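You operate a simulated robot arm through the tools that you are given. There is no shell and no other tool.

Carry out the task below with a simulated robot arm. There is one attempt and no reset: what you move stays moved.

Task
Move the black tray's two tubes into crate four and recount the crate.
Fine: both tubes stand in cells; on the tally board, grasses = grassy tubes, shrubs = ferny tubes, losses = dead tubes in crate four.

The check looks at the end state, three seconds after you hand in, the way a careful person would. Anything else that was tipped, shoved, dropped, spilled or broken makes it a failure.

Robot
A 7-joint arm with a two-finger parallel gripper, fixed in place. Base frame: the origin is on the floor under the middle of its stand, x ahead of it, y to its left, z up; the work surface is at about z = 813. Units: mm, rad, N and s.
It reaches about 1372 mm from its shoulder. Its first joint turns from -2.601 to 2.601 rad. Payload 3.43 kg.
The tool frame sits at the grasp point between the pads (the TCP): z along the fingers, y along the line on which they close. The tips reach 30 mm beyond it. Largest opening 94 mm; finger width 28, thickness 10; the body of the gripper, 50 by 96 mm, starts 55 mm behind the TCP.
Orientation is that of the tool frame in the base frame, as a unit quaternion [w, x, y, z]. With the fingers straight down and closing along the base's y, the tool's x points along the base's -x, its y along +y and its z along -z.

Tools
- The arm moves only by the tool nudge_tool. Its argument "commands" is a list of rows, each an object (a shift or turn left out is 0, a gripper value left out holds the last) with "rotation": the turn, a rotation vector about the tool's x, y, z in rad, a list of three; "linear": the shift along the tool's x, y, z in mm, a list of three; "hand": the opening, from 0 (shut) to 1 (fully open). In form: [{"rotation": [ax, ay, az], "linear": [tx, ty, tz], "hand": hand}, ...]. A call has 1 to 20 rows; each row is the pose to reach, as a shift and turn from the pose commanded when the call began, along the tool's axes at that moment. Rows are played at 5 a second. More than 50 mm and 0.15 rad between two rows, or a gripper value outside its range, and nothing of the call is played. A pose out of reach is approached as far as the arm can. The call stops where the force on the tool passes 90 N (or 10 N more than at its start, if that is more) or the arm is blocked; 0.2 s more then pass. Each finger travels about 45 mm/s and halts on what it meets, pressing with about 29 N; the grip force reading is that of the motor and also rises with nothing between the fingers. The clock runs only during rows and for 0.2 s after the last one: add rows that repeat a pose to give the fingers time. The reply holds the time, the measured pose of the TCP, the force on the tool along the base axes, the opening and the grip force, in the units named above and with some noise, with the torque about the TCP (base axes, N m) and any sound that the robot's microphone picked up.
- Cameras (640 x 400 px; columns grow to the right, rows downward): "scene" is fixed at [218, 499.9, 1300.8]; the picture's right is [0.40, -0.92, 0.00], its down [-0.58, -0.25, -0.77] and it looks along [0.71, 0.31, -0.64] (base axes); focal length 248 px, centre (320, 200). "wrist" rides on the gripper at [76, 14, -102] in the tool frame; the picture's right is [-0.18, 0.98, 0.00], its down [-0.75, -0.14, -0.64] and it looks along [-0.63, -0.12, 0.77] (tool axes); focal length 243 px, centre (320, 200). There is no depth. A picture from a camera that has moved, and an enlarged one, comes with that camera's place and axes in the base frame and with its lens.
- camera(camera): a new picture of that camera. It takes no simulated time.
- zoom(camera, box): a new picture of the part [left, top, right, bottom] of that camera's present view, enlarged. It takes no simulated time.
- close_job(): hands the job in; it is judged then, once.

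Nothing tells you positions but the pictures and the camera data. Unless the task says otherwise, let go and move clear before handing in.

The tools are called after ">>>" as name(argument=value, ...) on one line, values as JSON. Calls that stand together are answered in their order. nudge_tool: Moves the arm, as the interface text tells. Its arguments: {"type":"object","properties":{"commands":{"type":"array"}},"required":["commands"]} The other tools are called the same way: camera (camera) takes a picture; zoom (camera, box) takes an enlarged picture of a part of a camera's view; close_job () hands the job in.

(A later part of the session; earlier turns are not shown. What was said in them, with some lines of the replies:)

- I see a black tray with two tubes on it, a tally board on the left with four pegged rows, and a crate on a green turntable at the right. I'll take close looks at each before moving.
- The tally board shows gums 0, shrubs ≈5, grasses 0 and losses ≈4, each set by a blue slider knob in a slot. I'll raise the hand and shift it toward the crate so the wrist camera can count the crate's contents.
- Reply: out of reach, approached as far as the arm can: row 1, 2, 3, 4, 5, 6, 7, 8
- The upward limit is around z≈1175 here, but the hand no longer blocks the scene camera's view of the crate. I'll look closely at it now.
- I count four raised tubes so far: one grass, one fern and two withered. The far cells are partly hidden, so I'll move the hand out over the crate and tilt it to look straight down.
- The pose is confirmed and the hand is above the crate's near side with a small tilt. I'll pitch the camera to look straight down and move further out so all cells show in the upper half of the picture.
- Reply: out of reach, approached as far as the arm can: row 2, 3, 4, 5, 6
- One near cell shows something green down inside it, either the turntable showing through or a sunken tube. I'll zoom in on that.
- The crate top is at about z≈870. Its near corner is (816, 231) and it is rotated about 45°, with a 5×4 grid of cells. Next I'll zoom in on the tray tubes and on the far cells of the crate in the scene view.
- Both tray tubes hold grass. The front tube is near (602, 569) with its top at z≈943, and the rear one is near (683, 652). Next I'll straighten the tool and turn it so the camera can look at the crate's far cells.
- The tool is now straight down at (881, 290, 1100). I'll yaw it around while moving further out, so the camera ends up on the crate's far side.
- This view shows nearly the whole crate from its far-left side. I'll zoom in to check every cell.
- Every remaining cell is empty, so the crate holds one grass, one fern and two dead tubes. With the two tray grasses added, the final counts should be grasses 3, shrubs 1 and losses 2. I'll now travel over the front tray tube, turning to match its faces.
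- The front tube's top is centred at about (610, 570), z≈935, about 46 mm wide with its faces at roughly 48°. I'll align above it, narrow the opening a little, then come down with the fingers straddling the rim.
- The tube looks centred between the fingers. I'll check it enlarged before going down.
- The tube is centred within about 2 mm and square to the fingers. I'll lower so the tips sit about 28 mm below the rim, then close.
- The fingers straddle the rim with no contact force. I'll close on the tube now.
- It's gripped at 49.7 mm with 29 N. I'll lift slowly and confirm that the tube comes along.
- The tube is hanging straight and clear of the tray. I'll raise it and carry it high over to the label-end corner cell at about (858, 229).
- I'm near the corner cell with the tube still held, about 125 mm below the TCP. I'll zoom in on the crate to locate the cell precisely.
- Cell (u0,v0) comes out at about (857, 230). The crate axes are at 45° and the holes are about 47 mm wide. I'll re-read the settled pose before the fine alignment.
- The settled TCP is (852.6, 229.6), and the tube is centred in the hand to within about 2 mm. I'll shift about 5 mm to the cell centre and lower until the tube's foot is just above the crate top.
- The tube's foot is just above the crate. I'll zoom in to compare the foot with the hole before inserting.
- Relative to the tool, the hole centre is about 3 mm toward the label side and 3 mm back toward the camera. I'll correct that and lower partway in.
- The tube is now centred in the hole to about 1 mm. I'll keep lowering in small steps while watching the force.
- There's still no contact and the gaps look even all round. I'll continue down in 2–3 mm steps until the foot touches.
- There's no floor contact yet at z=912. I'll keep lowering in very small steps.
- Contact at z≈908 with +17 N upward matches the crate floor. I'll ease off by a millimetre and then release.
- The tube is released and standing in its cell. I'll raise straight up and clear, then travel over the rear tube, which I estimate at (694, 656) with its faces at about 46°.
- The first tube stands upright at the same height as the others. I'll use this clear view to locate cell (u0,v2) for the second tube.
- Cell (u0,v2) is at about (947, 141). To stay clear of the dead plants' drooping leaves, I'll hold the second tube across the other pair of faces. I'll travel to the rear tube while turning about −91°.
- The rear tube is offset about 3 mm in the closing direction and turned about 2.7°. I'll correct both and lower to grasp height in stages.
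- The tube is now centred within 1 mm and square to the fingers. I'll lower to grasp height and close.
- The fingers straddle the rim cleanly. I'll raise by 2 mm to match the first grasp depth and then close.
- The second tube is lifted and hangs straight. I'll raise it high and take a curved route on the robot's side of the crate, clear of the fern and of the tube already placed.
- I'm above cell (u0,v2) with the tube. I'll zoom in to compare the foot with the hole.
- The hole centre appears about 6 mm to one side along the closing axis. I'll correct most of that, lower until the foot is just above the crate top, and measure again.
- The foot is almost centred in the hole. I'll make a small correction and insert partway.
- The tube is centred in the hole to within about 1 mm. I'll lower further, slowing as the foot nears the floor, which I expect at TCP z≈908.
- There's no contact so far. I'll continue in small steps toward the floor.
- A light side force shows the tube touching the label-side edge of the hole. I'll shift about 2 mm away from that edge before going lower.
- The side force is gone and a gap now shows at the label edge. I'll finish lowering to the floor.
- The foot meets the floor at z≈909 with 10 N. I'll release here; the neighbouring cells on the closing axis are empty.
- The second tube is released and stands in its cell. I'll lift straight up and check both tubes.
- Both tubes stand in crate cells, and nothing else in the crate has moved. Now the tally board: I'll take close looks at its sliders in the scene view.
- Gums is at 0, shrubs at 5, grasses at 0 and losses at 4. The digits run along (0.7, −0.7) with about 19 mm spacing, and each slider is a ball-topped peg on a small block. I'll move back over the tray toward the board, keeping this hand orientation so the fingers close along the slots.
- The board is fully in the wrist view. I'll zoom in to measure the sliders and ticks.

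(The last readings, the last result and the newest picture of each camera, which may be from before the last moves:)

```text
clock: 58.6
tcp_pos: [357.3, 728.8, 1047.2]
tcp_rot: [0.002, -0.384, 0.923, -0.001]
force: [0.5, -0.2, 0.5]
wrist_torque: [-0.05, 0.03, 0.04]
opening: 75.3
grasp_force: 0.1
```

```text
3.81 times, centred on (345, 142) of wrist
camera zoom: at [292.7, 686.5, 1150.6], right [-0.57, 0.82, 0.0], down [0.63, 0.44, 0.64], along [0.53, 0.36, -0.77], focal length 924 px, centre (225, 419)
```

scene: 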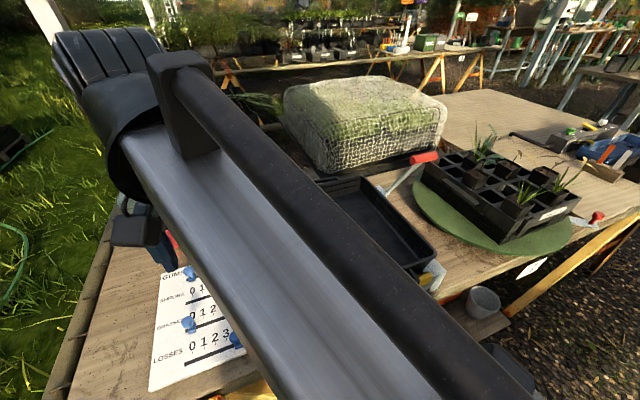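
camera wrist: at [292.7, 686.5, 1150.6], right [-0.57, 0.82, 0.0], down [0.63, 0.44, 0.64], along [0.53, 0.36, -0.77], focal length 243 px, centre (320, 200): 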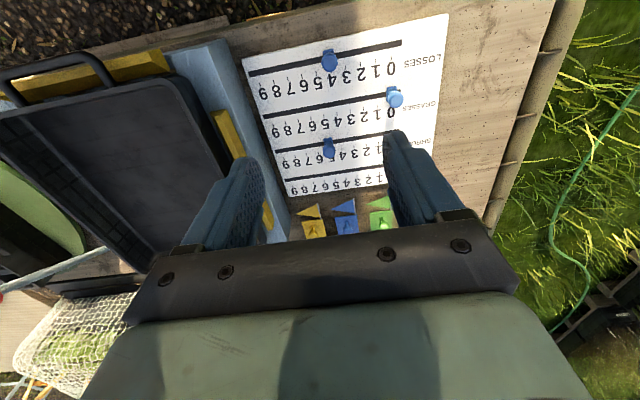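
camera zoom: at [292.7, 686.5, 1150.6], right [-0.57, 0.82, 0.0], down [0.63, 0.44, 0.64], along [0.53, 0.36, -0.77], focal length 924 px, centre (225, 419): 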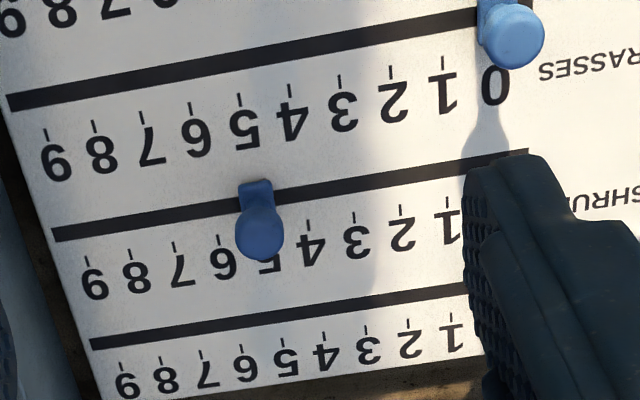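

The board surface is at about z≈757–762 and the slider balls are about 30 mm above it, spaced about 21.4 mm per digit. I'll descend over the LOSSES slider (at 4) with the fingers spread along its slot and look again.

>>> nudge_tool(commands=[{"linear": [7.5, 14.5, 30], "hand": 0.65}, {"linear": [7.5, 14.5, 65]}, {"linear": [7.5, 14.5, 100]}, {"linear": [7.5, 14.5, 130]}, {"linear": [7.5, 14.5, 147]}, {"linear": [7.5, 14.5, 147]}, {"linear": [7.5, 14.5, 147]}])

>>> camera(camera="wrist")

>>> camera(camera="scene")

```text
clock: 60.2
tcp_pos: [341.4, 732.0, 898.1]
tcp_rot: [0.002, -0.383, 0.924, -0.001]
force: [-0.1, -0.1, 0.5]
wrist_torque: [0.01, 0.02, 0.02]
opening: 60.7
grasp_force: 0.1
```

```text
taken
camera wrist: at [278.3, 688.9, 1001.4], right [-0.57, 0.82, 0.0], down [0.63, 0.44, 0.64], along [0.53, 0.36, -0.77], focal length 243 px, centre (320, 200)
```

wrist: 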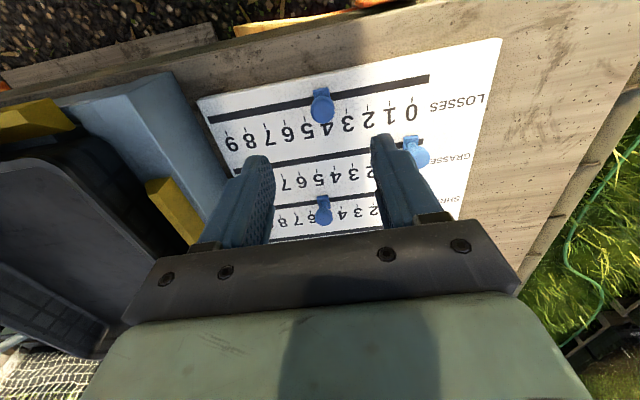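

```text
taken
```

scene: 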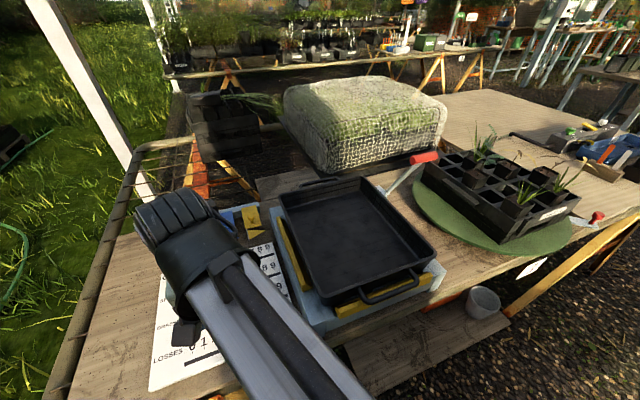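

>>> zoom(camera="wrist", box=[250, 60, 400, 160])

>>> zoom(camera="wrist", box=[295, 75, 350, 135])

```text
4.00 times, centred on (325, 110) of wrist
camera zoom: at [278.3, 688.9, 1001.4], right [-0.57, 0.82, 0.0], down [0.63, 0.44, 0.64], along [0.53, 0.36, -0.77], focal length 970 px, centre (300, 560)
```

zoom: 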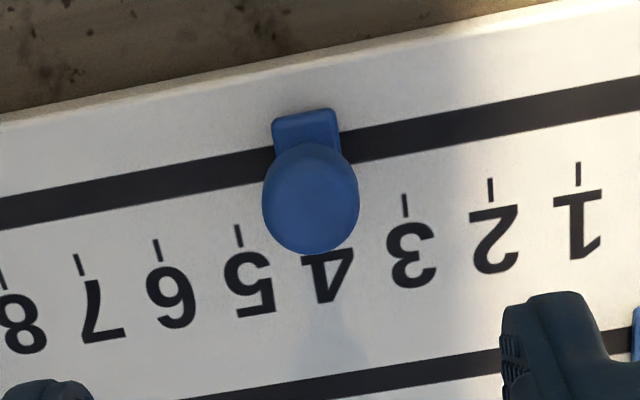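

```text
6.67 times, centred on (322, 105) of wrist
camera zoom: at [278.3, 688.9, 1001.4], right [-0.57, 0.82, 0.0], down [0.63, 0.44, 0.64], along [0.53, 0.36, -0.77], focal length 1618 px, centre (303, 833)
```

zoom: 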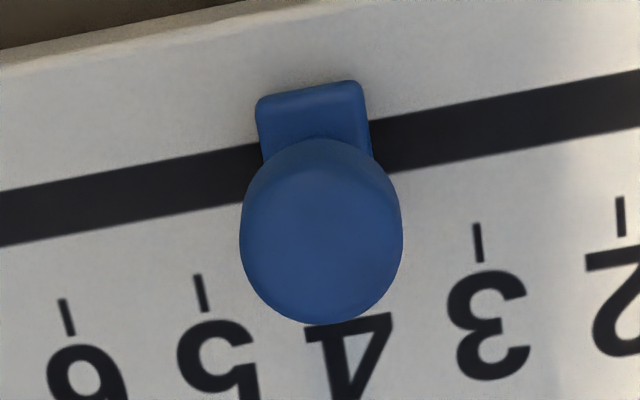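

The slot runs exactly along the finger-closing line. I'll go down another 50 mm to pin down the ball's height and offset more accurately.

>>> nudge_tool(commands=[{"linear": [-2, 1, 25], "hand": 0.65}, {"linear": [-3, 1, 50]}, {"linear": [-3, 1, 50]}, {"linear": [-3, 1, 50]}])

>>> camera(camera="wrist")

>>> zoom(camera="wrist", box=[260, 90, 380, 190])

```text
clock: 61.2
tcp_pos: [344.7, 737.0, 848.3]
tcp_rot: [0.001, -0.384, 0.923, -0.001]
force: [-0.3, 0.7, 0.1]
wrist_torque: [-0.01, 0.0, -0.03]
opening: 61.2
grasp_force: 0.0
```

```text
taken
camera wrist: at [280.5, 693.1, 951.6], right [-0.57, 0.82, 0.0], down [0.63, 0.44, 0.64], along [0.53, 0.36, -0.77], focal length 243 px, centre (320, 200)
```

wrist: 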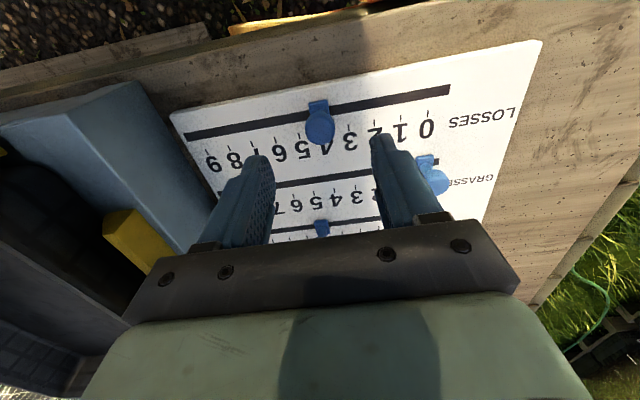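

```text
4.00 times, centred on (320, 140) of wrist
camera zoom: at [280.5, 693.1, 951.6], right [-0.57, 0.82, 0.0], down [0.63, 0.44, 0.64], along [0.53, 0.36, -0.77], focal length 970 px, centre (320, 440)
```

zoom: 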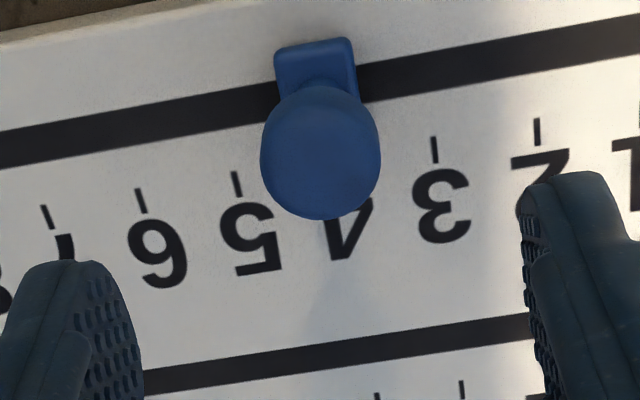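

The ball centre is at about z≈775 and the board at about z≈750, with the slider almost on the tool axis. I'll lower to TCP z≈795 so the tips stay about 15 mm above the board.

>>> nudge_tool(commands=[{"linear": [1.7, -0.3, 15], "hand": 0.65}, {"linear": [1.7, -0.3, 30]}, {"linear": [1.7, -0.3, 45]}, {"linear": [1.7, -0.3, 53]}, {"linear": [1.7, -0.3, 53]}])

>>> camera(camera="wrist")

>>> zoom(camera="wrist", box=[230, 90, 410, 250])

```text
clock: 62.4
tcp_pos: [343.3, 733.1, 796.3]
tcp_rot: [0.001, -0.383, 0.924, -0.002]
force: [-0.5, -0.3, 0.0]
wrist_torque: [-0.01, -0.01, -0.02]
opening: 61.1
grasp_force: 0.2
```

```text
taken
camera wrist: at [279.0, 690.1, 899.5], right [-0.57, 0.82, 0.0], down [0.63, 0.44, 0.64], along [0.53, 0.36, -0.77], focal length 243 px, centre (320, 200)
```

wrist: 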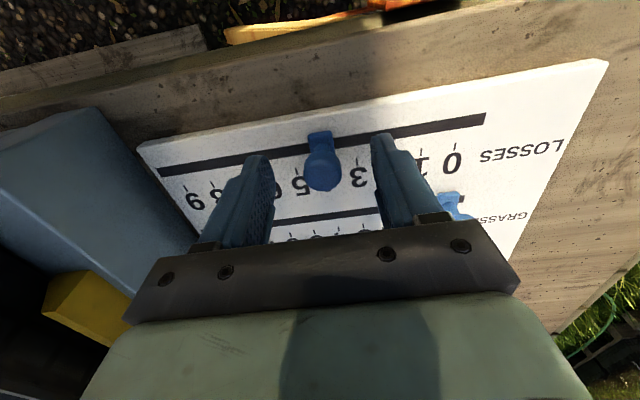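

```text
2.50 times, centred on (320, 170) of wrist
camera zoom: at [279.0, 690.1, 899.5], right [-0.57, 0.82, 0.0], down [0.63, 0.44, 0.64], along [0.53, 0.36, -0.77], focal length 606 px, centre (320, 275)
```

zoom: 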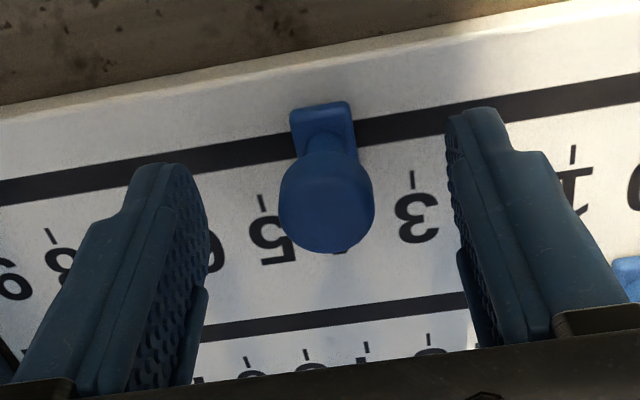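

The board is at z≈748 with a 22.0 mm digit pitch, and the ball sits right between the fingers. I'll lower 8 mm more and close on it.

>>> nudge_tool(commands=[{"linear": [-1.4, 0.5, 4], "hand": 0.65}, {"linear": [-1.4, 0.5, 8], "hand": 0.65}, {"linear": [-1.4, 0.5, 8], "hand": 0.65}])

>>> nudge_tool(commands=[{"hand": 0.45}, {"hand": 0.35}, {"hand": 0.28}, {"hand": 0.22}, {"hand": 0.15}, {"hand": 0.15}, {"hand": 0.15}])

>>> zoom(camera="wrist", box=[230, 90, 410, 250])

```text
clock: 63.2
tcp_pos: [341.4, 736.2, 786.6]
tcp_rot: [0.002, -0.384, 0.923, -0.001]
force: [0.2, -0.3, 0.1]
wrist_torque: [0.0, -0.02, 0.02]
opening: 61.1
grasp_force: 0.0
```

```text
clock: 64.8
tcp_pos: [343.1, 735.7, 787.1]
tcp_rot: [0.001, -0.383, 0.924, -0.002]
force: [0.7, -0.1, 0.1]
wrist_torque: [-0.02, 0.03, -0.01]
opening: 20.4
grasp_force: 45.0
```

```text
2.50 times, centred on (320, 170) of wrist
camera zoom: at [278.7, 692.2, 891.0], right [-0.57, 0.82, 0.0], down [0.63, 0.44, 0.64], along [0.53, 0.36, -0.77], focal length 606 px, centre (320, 275)
```

zoom: 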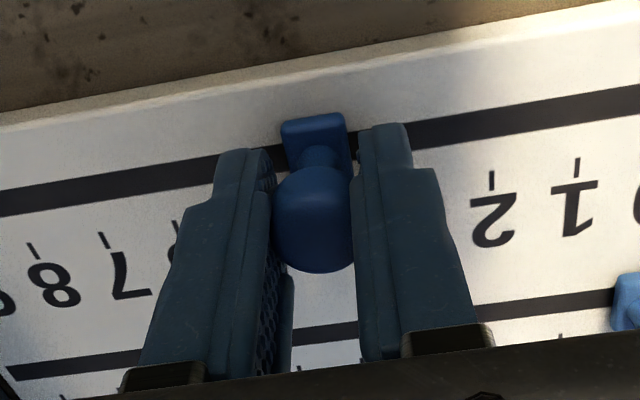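

The slider is gripped at 20.4 mm. I'll slide it two digits toward zero, which is +44 mm along the tool's y.

>>> nudge_tool(commands=[{"linear": [0, 6, 0], "hand": 0.15}, {"linear": [0, 14, 0]}, {"linear": [0, 22, 0]}, {"linear": [0, 30, 0]}, {"linear": [0, 38, 0]}, {"linear": [0, 44, 0]}, {"linear": [0, 44, 0]}, {"linear": [0, 44, 0]}])

>>> camera(camera="wrist")

>>> zoom(camera="wrist", box=[230, 90, 410, 250])

```text
clock: 66.6
tcp_pos: [311.7, 766.6, 788.2]
tcp_rot: [0.001, -0.384, 0.923, -0.001]
force: [8.6, 8.9, -8.2]
wrist_torque: [0.17, -0.19, 0.01]
opening: 20.4
grasp_force: 44.9
```

```text
taken
camera wrist: at [247.5, 723.1, 890.9], right [-0.57, 0.82, 0.0], down [0.63, 0.43, 0.64], along [0.53, 0.36, -0.76], focal length 243 px, centre (320, 200)
```

wrist: 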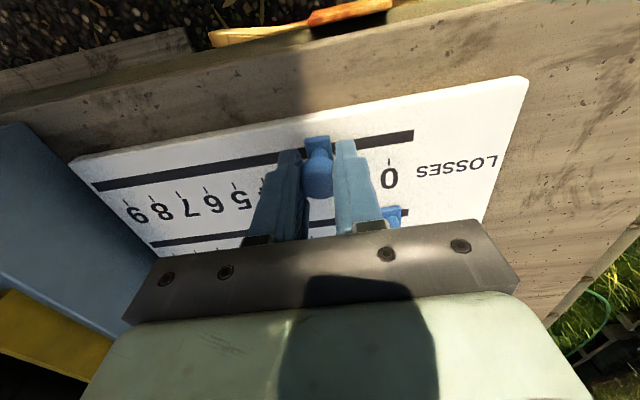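

```text
2.50 times, centred on (320, 170) of wrist
camera zoom: at [247.5, 723.1, 890.9], right [-0.57, 0.82, 0.0], down [0.63, 0.43, 0.64], along [0.53, 0.36, -0.76], focal length 606 px, centre (320, 275)
```

zoom: 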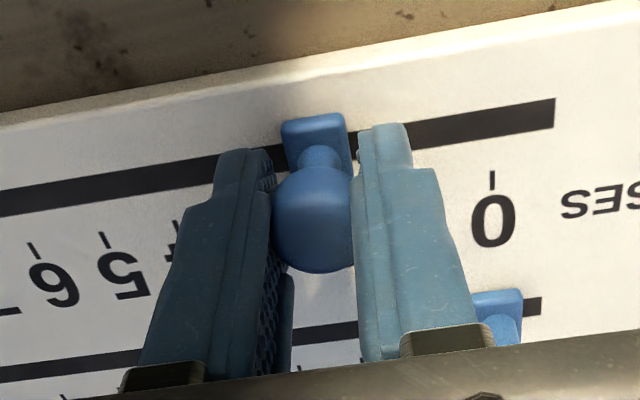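

The slider now sits where the 0 tick takes the spot that the 2 tick had, so it moved exactly two digits to 2. I'll ease the side load, release, and check.

>>> nudge_tool(commands=[{"linear": [-0.8, 0, 0.3], "hand": 0.15}, {"linear": [-0.8, 0, 0.3], "hand": 0.3}, {"linear": [-0.8, 0, 0.3], "hand": 0.45}, {"linear": [-0.8, 0, 0.3], "hand": 0.6}, {"linear": [-0.8, 0, 0.3], "hand": 0.65}, {"linear": [-0.8, 0, 0.3], "hand": 0.65}])

>>> nudge_tool(commands=[{"linear": [0, 0, -20], "hand": 0.65}, {"linear": [0, 0, -50], "hand": 0.65}, {"linear": [0, 0, -80], "hand": 0.65}, {"linear": [0, 0, -110], "hand": 0.65}, {"linear": [0, 0, -110], "hand": 0.65}])

>>> camera(camera="wrist")

>>> zoom(camera="wrist", box=[200, 60, 440, 210])

```text
clock: 68.0
tcp_pos: [310.7, 766.6, 787.5]
tcp_rot: [0.001, -0.383, 0.924, -0.001]
force: [-0.7, -0.5, -0.4]
wrist_torque: [0.0, -0.02, -0.03]
opening: 61.2
grasp_force: 0.0
```

```text
clock: 69.2
tcp_pos: [311.0, 768.4, 896.0]
tcp_rot: [0.001, -0.384, 0.923, -0.002]
force: [0.4, -0.4, 0.0]
wrist_torque: [-0.01, 0.01, 0.02]
opening: 60.9
grasp_force: 0.1
```

```text
taken
camera wrist: at [248.2, 725.7, 999.5], right [-0.57, 0.82, 0.0], down [0.63, 0.44, 0.64], along [0.53, 0.36, -0.77], focal length 243 px, centre (320, 200)
```

wrist: 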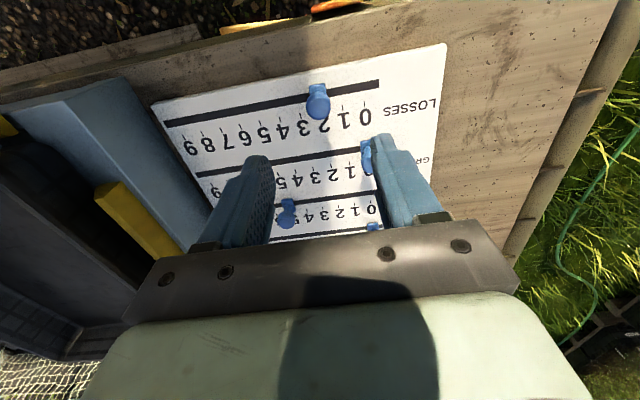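

```text
2.67 times, centred on (320, 135) of wrist
camera zoom: at [248.2, 725.7, 999.5], right [-0.57, 0.82, 0.0], down [0.63, 0.44, 0.64], along [0.53, 0.36, -0.77], focal length 647 px, centre (320, 373)
```

zoom: 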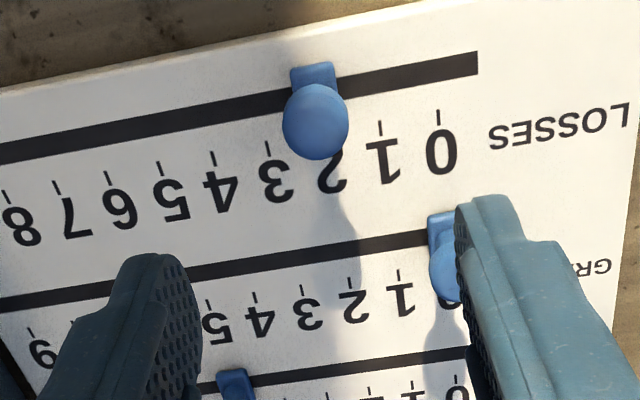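

LOSSES now reads 2. Next is GRASSES (at 0), about 63 mm further over and 42 mm along; I'll move above it and look.

>>> nudge_tool(commands=[{"linear": [-30, 20, 0], "hand": 0.65}, {"linear": [-63, 42, 0]}, {"linear": [-63, 42, 25]}, {"linear": [-63, 42, 48]}, {"linear": [-63, 42, 48]}, {"linear": [-63, 42, 48]}])

>>> camera(camera="wrist")

>>> zoom(camera="wrist", box=[260, 90, 380, 190])

```text
clock: 70.6
tcp_pos: [327.9, 843.0, 850.1]
tcp_rot: [0.001, -0.384, 0.923, -0.001]
force: [-0.7, -0.7, 0.0]
wrist_torque: [-0.03, -0.02, 0.03]
opening: 61.0
grasp_force: 0.0
```

```text
taken
camera wrist: at [262.9, 799.5, 952.5], right [-0.57, 0.82, 0.0], down [0.63, 0.44, 0.64], along [0.53, 0.36, -0.77], focal length 243 px, centre (320, 200)
```

wrist: 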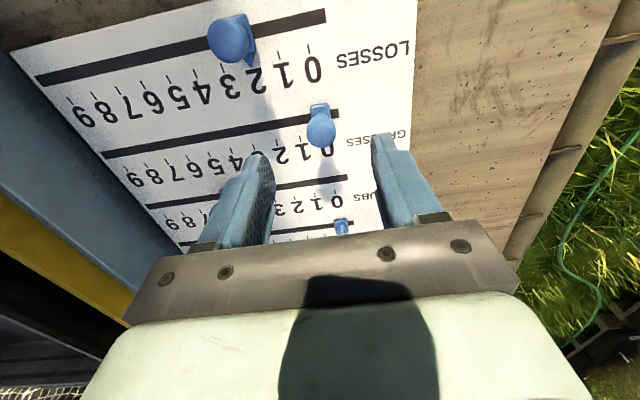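

```text
4.00 times, centred on (320, 140) of wrist
camera zoom: at [262.9, 799.5, 952.5], right [-0.57, 0.82, 0.0], down [0.63, 0.44, 0.64], along [0.53, 0.36, -0.77], focal length 970 px, centre (320, 440)
```

zoom: 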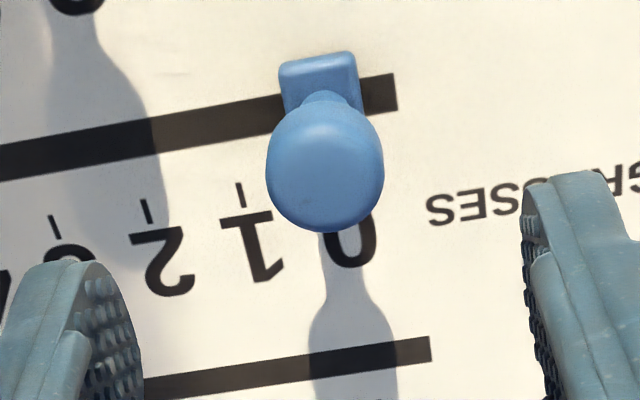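

GRASSES is centred within about 1.5 mm and the board height is unchanged. I'll descend to z≈787 and grip it.

>>> nudge_tool(commands=[{"linear": [-1.4, 0, 20], "hand": 0.65}, {"linear": [-1.4, 0, 40]}, {"linear": [-1.4, 0, 55]}, {"linear": [-1.4, 0, 63]}, {"linear": [-1.4, 0, 63]}])

>>> zoom(camera="wrist", box=[230, 90, 410, 250])

```text
clock: 71.8
tcp_pos: [327.0, 841.3, 787.3]
tcp_rot: [0.002, -0.384, 0.923, -0.001]
force: [0.0, 0.1, -0.6]
wrist_torque: [0.0, 0.0, 0.0]
opening: 60.7
grasp_force: 0.0
```

```text
2.50 times, centred on (320, 170) of wrist
camera zoom: at [263.4, 798.5, 889.8], right [-0.57, 0.82, 0.0], down [0.63, 0.44, 0.64], along [0.53, 0.36, -0.77], focal length 606 px, centre (320, 275)
```

zoom: 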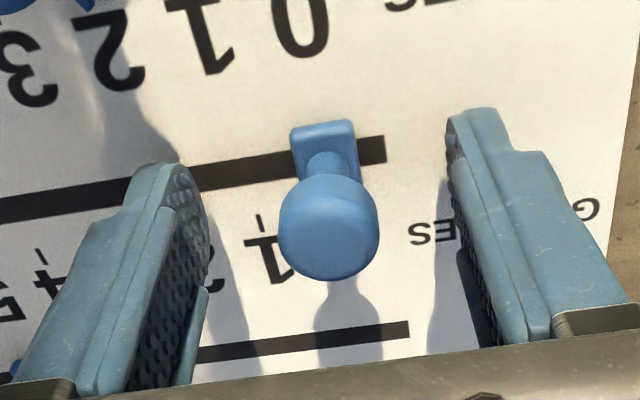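

>>> nudge_tool(commands=[{"hand": 0.45}, {"hand": 0.35}, {"hand": 0.28}, {"hand": 0.22}, {"hand": 0.15}, {"hand": 0.15}, {"hand": 0.15}])

>>> zoom(camera="wrist", box=[200, 70, 440, 250])

```text
clock: 73.4
tcp_pos: [327.4, 841.4, 786.9]
tcp_rot: [0.001, -0.383, 0.924, -0.001]
force: [-1.3, 0.9, 0.1]
wrist_torque: [0.06, 0.0, 0.01]
opening: 20.7
grasp_force: 44.9
```

```text
2.22 times, centred on (320, 160) of wrist
camera zoom: at [263.4, 798.5, 890.0], right [-0.57, 0.82, 0.0], down [0.63, 0.44, 0.64], along [0.53, 0.36, -0.77], focal length 539 px, centre (320, 289)
```

zoom: 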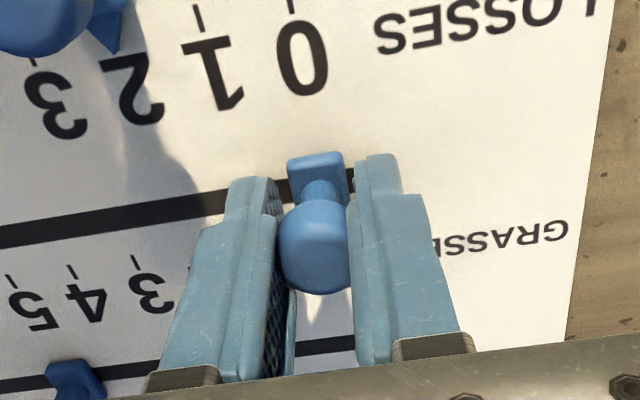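

GRASSES is gripped at 20.7 mm. I'll slide it three digits up, which is −66 mm along the tool's y.

>>> nudge_tool(commands=[{"linear": [0, -6, 0], "hand": 0.15}, {"linear": [0, -14, 0]}, {"linear": [0, -22, 0]}, {"linear": [0, -30, 0]}, {"linear": [0, -38, 0]}, {"linear": [0, -46, 0]}, {"linear": [0, -54, 0]}, {"linear": [0, -61, 0]}, {"linear": [0, -66, 0]}, {"linear": [0, -66, 0]}, {"linear": [0, -66, 0]}])

>>> camera(camera="wrist")

>>> zoom(camera="wrist", box=[200, 70, 440, 250])

```text
clock: 75.8
tcp_pos: [373.9, 795.0, 786.0]
tcp_rot: [0.0, -0.384, 0.923, -0.002]
force: [-12.2, -10.0, -12.4]
wrist_torque: [-0.06, 0.06, 0.03]
opening: 20.6
grasp_force: 45.4
```

```text
taken
camera wrist: at [310.1, 752.3, 890.2], right [-0.57, 0.82, 0.0], down [0.63, 0.44, 0.64], along [0.53, 0.36, -0.77], focal length 243 px, centre (320, 200)
```

wrist: 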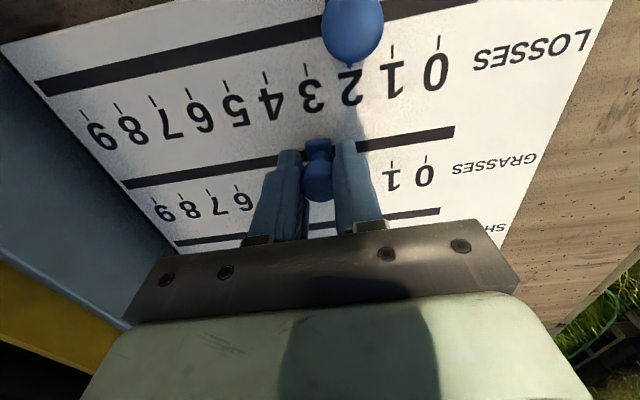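

```text
2.22 times, centred on (320, 160) of wrist
camera zoom: at [310.1, 752.3, 890.2], right [-0.57, 0.82, 0.0], down [0.63, 0.44, 0.64], along [0.53, 0.36, -0.77], focal length 539 px, centre (320, 289)
```

zoom: 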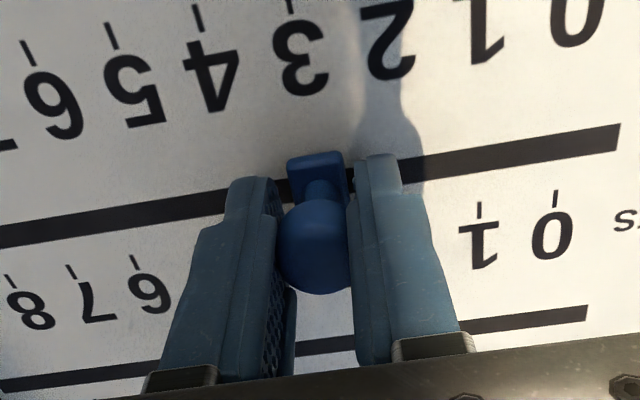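

The pictures match with a shift of exactly three digits, so GRASSES is at 3. I'll ease the load, release and lift.

>>> nudge_tool(commands=[{"linear": [0.8, 0, 0.4], "hand": 0.15}, {"linear": [0.8, 0, 0.4], "hand": 0.3}, {"linear": [0.8, 0, 0.4], "hand": 0.45}, {"linear": [0.8, 0, 0.4], "hand": 0.6}, {"linear": [0.8, 0, 0.4], "hand": 0.65}, {"linear": [0.8, 0, 0.4], "hand": 0.65}])

>>> nudge_tool(commands=[{"linear": [0, 0, -20], "hand": 0.65}, {"linear": [0, 0, -50], "hand": 0.65}, {"linear": [0, 0, -80], "hand": 0.65}, {"linear": [0, 0, -110], "hand": 0.65}, {"linear": [0, 0, -110], "hand": 0.65}])

>>> camera(camera="wrist")

>>> zoom(camera="wrist", box=[200, 60, 440, 230])

```text
clock: 77.2
tcp_pos: [374.7, 794.5, 787.8]
tcp_rot: [0.002, -0.384, 0.923, 0.0]
force: [-0.2, 0.1, 0.1]
wrist_torque: [-0.02, -0.02, -0.01]
opening: 61.0
grasp_force: 0.0
```

```text
clock: 78.4
tcp_pos: [371.5, 792.8, 894.8]
tcp_rot: [0.001, -0.384, 0.923, -0.001]
force: [-0.5, 0.1, 0.0]
wrist_torque: [0.02, 0.0, 0.0]
opening: 61.1
grasp_force: 0.2
```

```text
taken
camera wrist: at [307.7, 750.3, 997.9], right [-0.57, 0.82, 0.0], down [0.63, 0.44, 0.64], along [0.53, 0.36, -0.77], focal length 243 px, centre (320, 200)
```

wrist: 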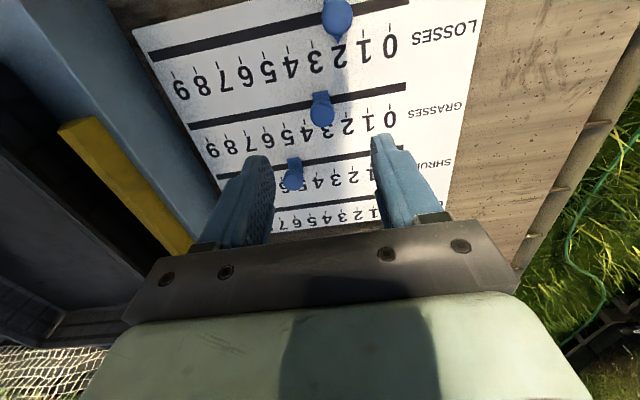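

```text
2.35 times, centred on (320, 145) of wrist
camera zoom: at [307.7, 750.3, 997.9], right [-0.57, 0.82, 0.0], down [0.63, 0.44, 0.64], along [0.53, 0.36, -0.77], focal length 571 px, centre (320, 329)
```

zoom: 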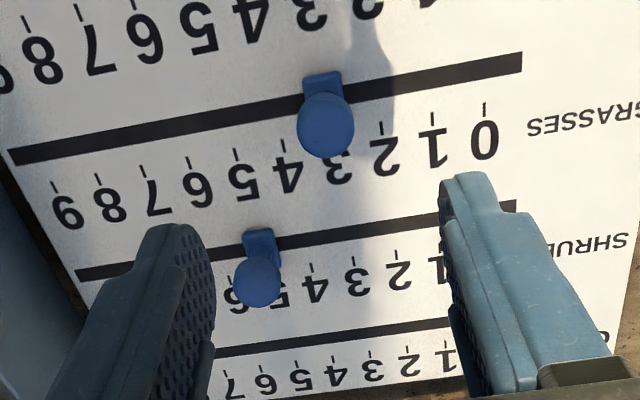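

GRASSES reads 3. Now SHRUBS (at 5): about 69 mm further over and 43 mm along. I'll move above it and lower partway.

>>> nudge_tool(commands=[{"linear": [-35, -22, 0], "hand": 0.65}, {"linear": [-69, -43.4, 0]}, {"linear": [-69, -43.4, 25]}, {"linear": [-69, -43.4, 46]}, {"linear": [-69, -43.4, 46]}, {"linear": [-69, -43.4, 46]}])

>>> camera(camera="wrist")

>>> zoom(camera="wrist", box=[260, 90, 380, 190])

```text
clock: 79.8
tcp_pos: [452.5, 813.7, 853.5]
tcp_rot: [0.002, -0.383, 0.924, -0.001]
force: [1.1, 0.5, -0.8]
wrist_torque: [0.0, 0.0, 0.02]
opening: 61.1
grasp_force: 0.0
```

```text
taken
camera wrist: at [387.9, 771.2, 956.7], right [-0.57, 0.82, 0.0], down [0.63, 0.44, 0.64], along [0.53, 0.36, -0.77], focal length 243 px, centre (320, 200)
```

wrist: 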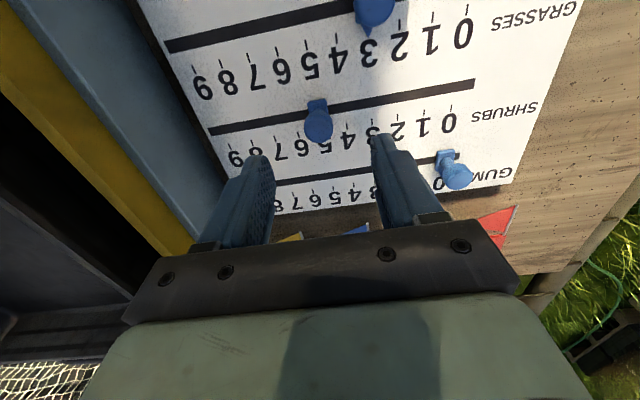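

```text
4.00 times, centred on (320, 140) of wrist
camera zoom: at [387.9, 771.2, 956.7], right [-0.57, 0.82, 0.0], down [0.63, 0.44, 0.64], along [0.53, 0.36, -0.77], focal length 970 px, centre (320, 440)
```

zoom: 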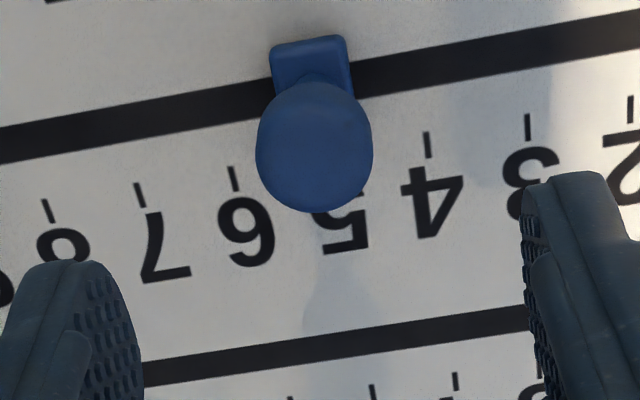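

SHRUBS is almost centred. I'll descend to z≈787 and grip it.

>>> nudge_tool(commands=[{"linear": [0.4, -1.3, 20], "hand": 0.65}, {"linear": [0.4, -1.3, 40]}, {"linear": [0.4, -1.3, 57]}, {"linear": [0.4, -1.3, 66]}, {"linear": [0.4, -1.3, 66]}])

>>> zoom(camera="wrist", box=[230, 90, 410, 250])

```text
clock: 81.0
tcp_pos: [454.8, 811.5, 784.8]
tcp_rot: [0.001, -0.384, 0.923, -0.001]
force: [0.2, 0.1, -0.1]
wrist_torque: [-0.01, -0.01, -0.03]
opening: 61.1
grasp_force: 0.1
```

```text
2.50 times, centred on (320, 170) of wrist
camera zoom: at [390.4, 768.9, 888.4], right [-0.57, 0.82, 0.0], down [0.63, 0.44, 0.64], along [0.53, 0.36, -0.77], focal length 606 px, centre (320, 275)
```

zoom: 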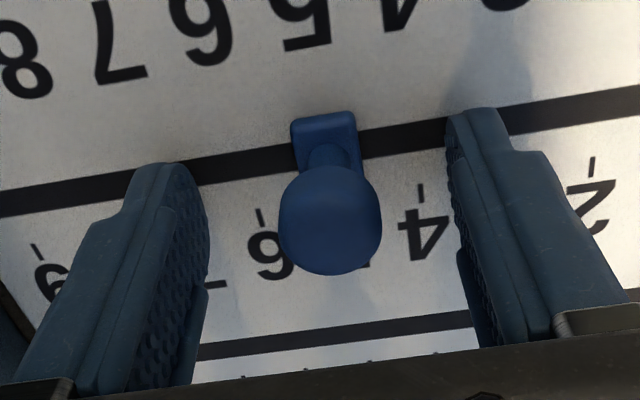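

>>> nudge_tool(commands=[{"linear": [0, 0, -1.5], "hand": 0.45}, {"linear": [0, 0, -1.5], "hand": 0.35}, {"linear": [0, 0, -1.5], "hand": 0.28}, {"linear": [0, 0, -1.5], "hand": 0.22}, {"linear": [0, 0, -1.5], "hand": 0.15}, {"linear": [0, 0, -1.5], "hand": 0.15}, {"linear": [0, 0, -1.5], "hand": 0.15}])

>>> zoom(camera="wrist", box=[200, 70, 440, 250])

```text
clock: 82.6
tcp_pos: [454.2, 811.7, 787.8]
tcp_rot: [0.001, -0.384, 0.923, -0.002]
force: [-0.2, 0.0, 0.1]
wrist_torque: [0.01, 0.02, 0.0]
opening: 20.6
grasp_force: 44.2
```

```text
2.22 times, centred on (320, 160) of wrist
camera zoom: at [390.0, 768.9, 890.4], right [-0.57, 0.82, 0.0], down [0.63, 0.44, 0.64], along [0.53, 0.36, -0.77], focal length 539 px, centre (320, 289)
```

zoom: 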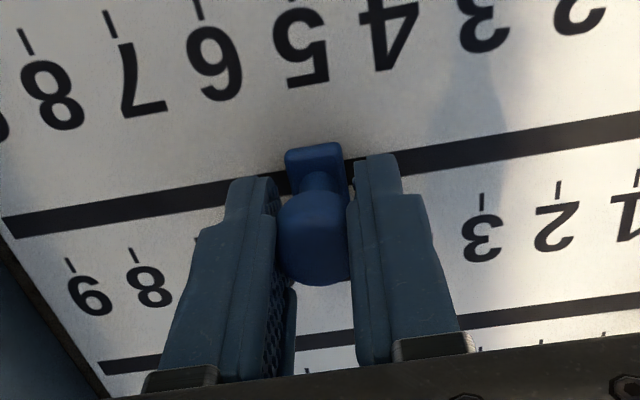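

SHRUBS is gripped at 20.6 mm. I'll slide it four digits toward zero, which is +88 mm along the tool's y.

>>> nudge_tool(commands=[{"linear": [0, 6, 0], "hand": 0.15}, {"linear": [0, 14, 0]}, {"linear": [0, 22, 0]}, {"linear": [0, 30, 0]}, {"linear": [0, 38, 0]}, {"linear": [0, 46, 0]}, {"linear": [0, 54, 0]}, {"linear": [0, 62, 0]}, {"linear": [0, 70, 0]}, {"linear": [0, 78, 0]}, {"linear": [0, 84, 0]}, {"linear": [0, 88, 0]}, {"linear": [0, 88, 0]}, {"linear": [0, 88, 0]}])

>>> camera(camera="wrist")

>>> zoom(camera="wrist", box=[200, 70, 440, 250])

```text
clock: 85.6
tcp_pos: [391.6, 873.7, 785.1]
tcp_rot: [0.002, -0.383, 0.924, 0.0]
force: [17.2, 19.1, 26.8]
wrist_torque: [0.04, -0.05, -0.04]
opening: 20.7
grasp_force: 44.9
```

```text
taken
camera wrist: at [326.8, 830.3, 888.9], right [-0.57, 0.82, 0.0], down [0.63, 0.43, 0.65], along [0.53, 0.37, -0.76], focal length 243 px, centre (320, 200)
```

wrist: 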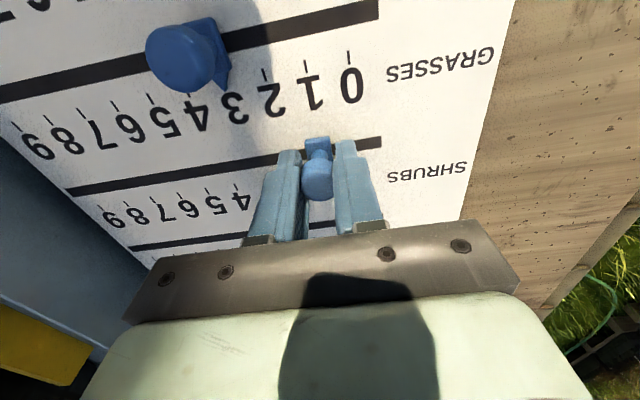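

```text
2.22 times, centred on (320, 160) of wrist
camera zoom: at [326.8, 830.3, 888.9], right [-0.57, 0.82, 0.0], down [0.63, 0.43, 0.65], along [0.53, 0.37, -0.76], focal length 539 px, centre (320, 289)
```

zoom: 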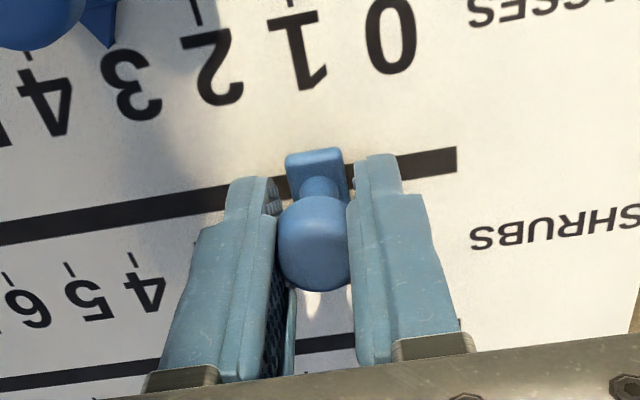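

SHRUBS has moved exactly four digits and sits at 1, with some side and vertical load in the grip. I'll relieve that gently, then release and lift.

>>> nudge_tool(commands=[{"linear": [-0.8, 0, -0.6], "hand": 0.15}, {"linear": [-1.4, 0, -1.0], "hand": 0.15}, {"linear": [-1.4, 0, -1.0], "hand": 0.15}])

>>> nudge_tool(commands=[{"hand": 0.25}, {"hand": 0.35}, {"hand": 0.45}, {"hand": 0.6}, {"hand": 0.65}, {"hand": 0.65}])

>>> nudge_tool(commands=[{"linear": [0, 0, -20], "hand": 0.65}, {"linear": [0, 0, -50], "hand": 0.65}, {"linear": [0, 0, -80], "hand": 0.65}, {"linear": [0, 0, -110], "hand": 0.65}, {"linear": [0, 0, -110], "hand": 0.65}])

>>> camera(camera="wrist")

>>> zoom(camera="wrist", box=[160, 30, 440, 220])

```text
clock: 86.4
tcp_pos: [391.7, 874.1, 786.5]
tcp_rot: [0.001, -0.384, 0.923, -0.002]
force: [2.7, 5.4, 6.5]
wrist_torque: [0.89, -0.81, -0.01]
opening: 20.6
grasp_force: 45.3
```

```text
clock: 87.8
tcp_pos: [392.1, 875.0, 787.4]
tcp_rot: [0.002, -0.384, 0.923, -0.001]
force: [0.2, 0.1, -0.6]
wrist_torque: [-0.01, -0.01, -0.03]
opening: 60.9
grasp_force: 0.1
```

```text
clock: 89.0
tcp_pos: [387.7, 873.6, 897.1]
tcp_rot: [-0.001, -0.383, 0.924, -0.002]
force: [-0.3, 0.5, -0.5]
wrist_torque: [0.01, 0.0, 0.01]
opening: 61.1
grasp_force: 0.1
```

```text
taken
camera wrist: at [324.3, 832.1, 1001.3], right [-0.57, 0.82, 0.0], down [0.63, 0.44, 0.64], along [0.53, 0.36, -0.77], focal length 243 px, centre (320, 200)
```

wrist: 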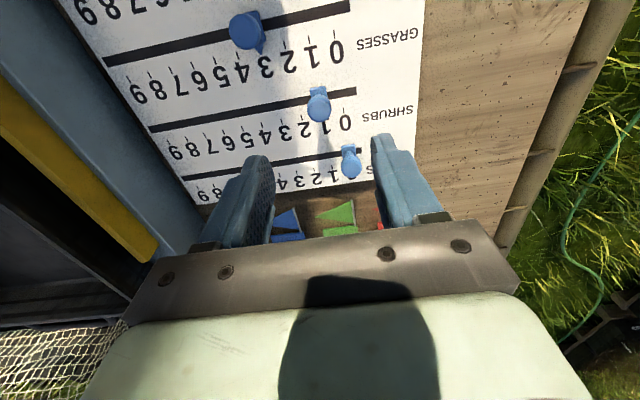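

```text
2.11 times, centred on (300, 125) of wrist
camera zoom: at [324.3, 832.1, 1001.3], right [-0.57, 0.82, 0.0], down [0.63, 0.44, 0.64], along [0.53, 0.36, -0.77], focal length 511 px, centre (362, 358)
```

zoom: 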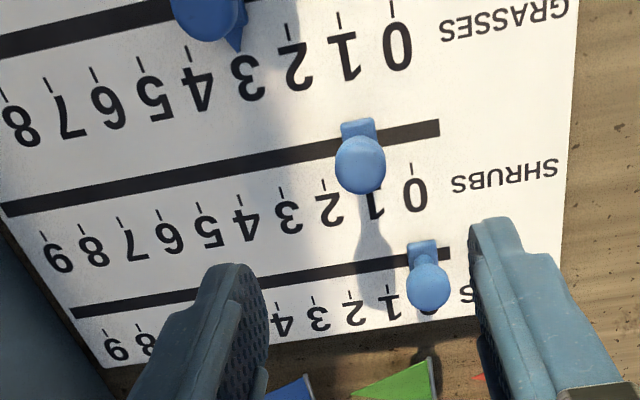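

SHRUBS reads 1, GRASSES 3, LOSSES 2 and GUMS still 0. I'll raise and retreat clear of everything for a final inspection.

>>> nudge_tool(commands=[{"linear": [0, 0, -40], "hand": 0.65}, {"linear": [0, 0, -85]}, {"linear": [0, 0, -130]}, {"linear": [0, 0, -170]}, {"linear": [12, -40, -180]}, {"linear": [24, -80, -180]}, {"linear": [36, -120, -180]}, {"linear": [48, -160, -180]}, {"linear": [60, -200, -180]}, {"linear": [72, -240, -180]}, {"linear": [84, -280, -180]}, {"linear": [96, -320, -180]}, {"linear": [108, -360, -180]}, {"linear": [120, -395, -180]}, {"linear": [120, -395, -180]}])

>>> camera(camera="scene")

>>> zoom(camera="scene", box=[140, 220, 310, 390])

>>> zoom(camera="scene", box=[400, 120, 620, 260])

```text
clock: 92.2
tcp_pos: [585.4, 510.8, 1078.9]
tcp_rot: [0.002, -0.384, 0.923, -0.002]
force: [0.3, -0.3, 0.0]
wrist_torque: [0.05, 0.01, 0.0]
opening: 61.0
grasp_force: 0.0
```

```text
taken
```

scene: 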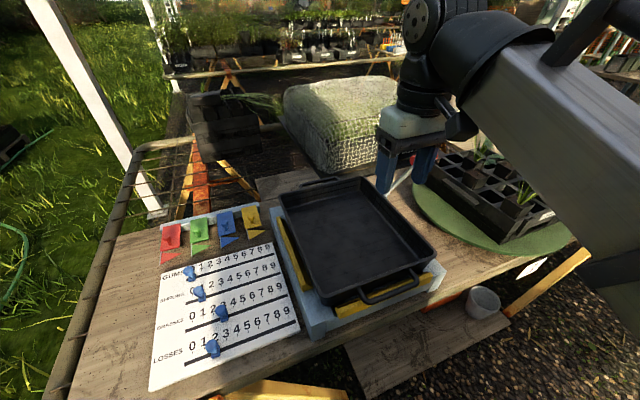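

```text
2.35 times, centred on (225, 305) of scene
camera zoom: at [218.0, 499.9, 1300.8], right [0.4, -0.92, 0.0], down [-0.58, -0.25, -0.77], along [0.71, 0.31, -0.64], focal length 583 px, centre (544, -47)
```

zoom: 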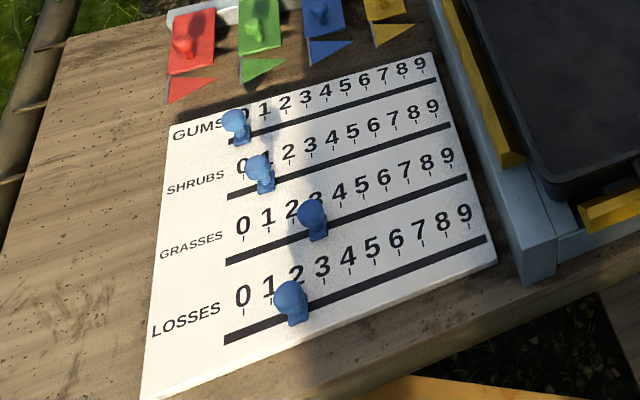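

```text
2.86 times, centred on (510, 190) of scene
camera zoom: at [218.0, 499.9, 1300.8], right [0.4, -0.92, 0.0], down [-0.58, -0.25, -0.77], along [0.71, 0.31, -0.64], focal length 708 px, centre (-223, 229)
```

zoom: 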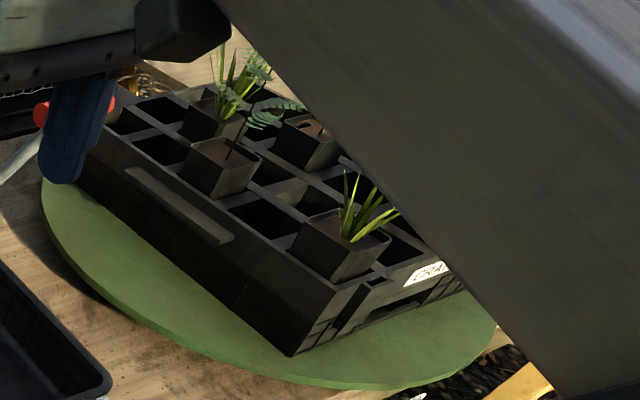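

The board reads gums 0, shrubs 1, grasses 3, losses 2. Both tubes stand in crate four, the tray is empty and undisturbed, and the hand is open and clear. I'm handing in now.

>>> close_job()

```text
The job is handed in.
```

Both tubes from the black tray now stand in crate four, and I recounted the crate and reset the tally board. I've handed the job in, but no verdict on the check came back.

| Board row | Before | Now | What it counts in crate four |
|---|---|---|---|
| Grasses | 0 | 3 | one grassy tube already there plus the two from the tray |
| Shrubs | 5 | 1 | one ferny tube |
| Losses | 4 | 2 | two dead tubes |
| Gums | 0 | 0 | not touched |

- **Tubes:** they are in two cells at the label end of the crate, standing at the same height as the others. I looked into the other cells from several angles and found no hidden tubes.
- **Surroundings:** the last pictures showed nothing tipped or moved, though the arm hid part of the crate's label end. I had seen both tubes upright there just before setting the board.
- **Hand:** the gripper is open and clear.
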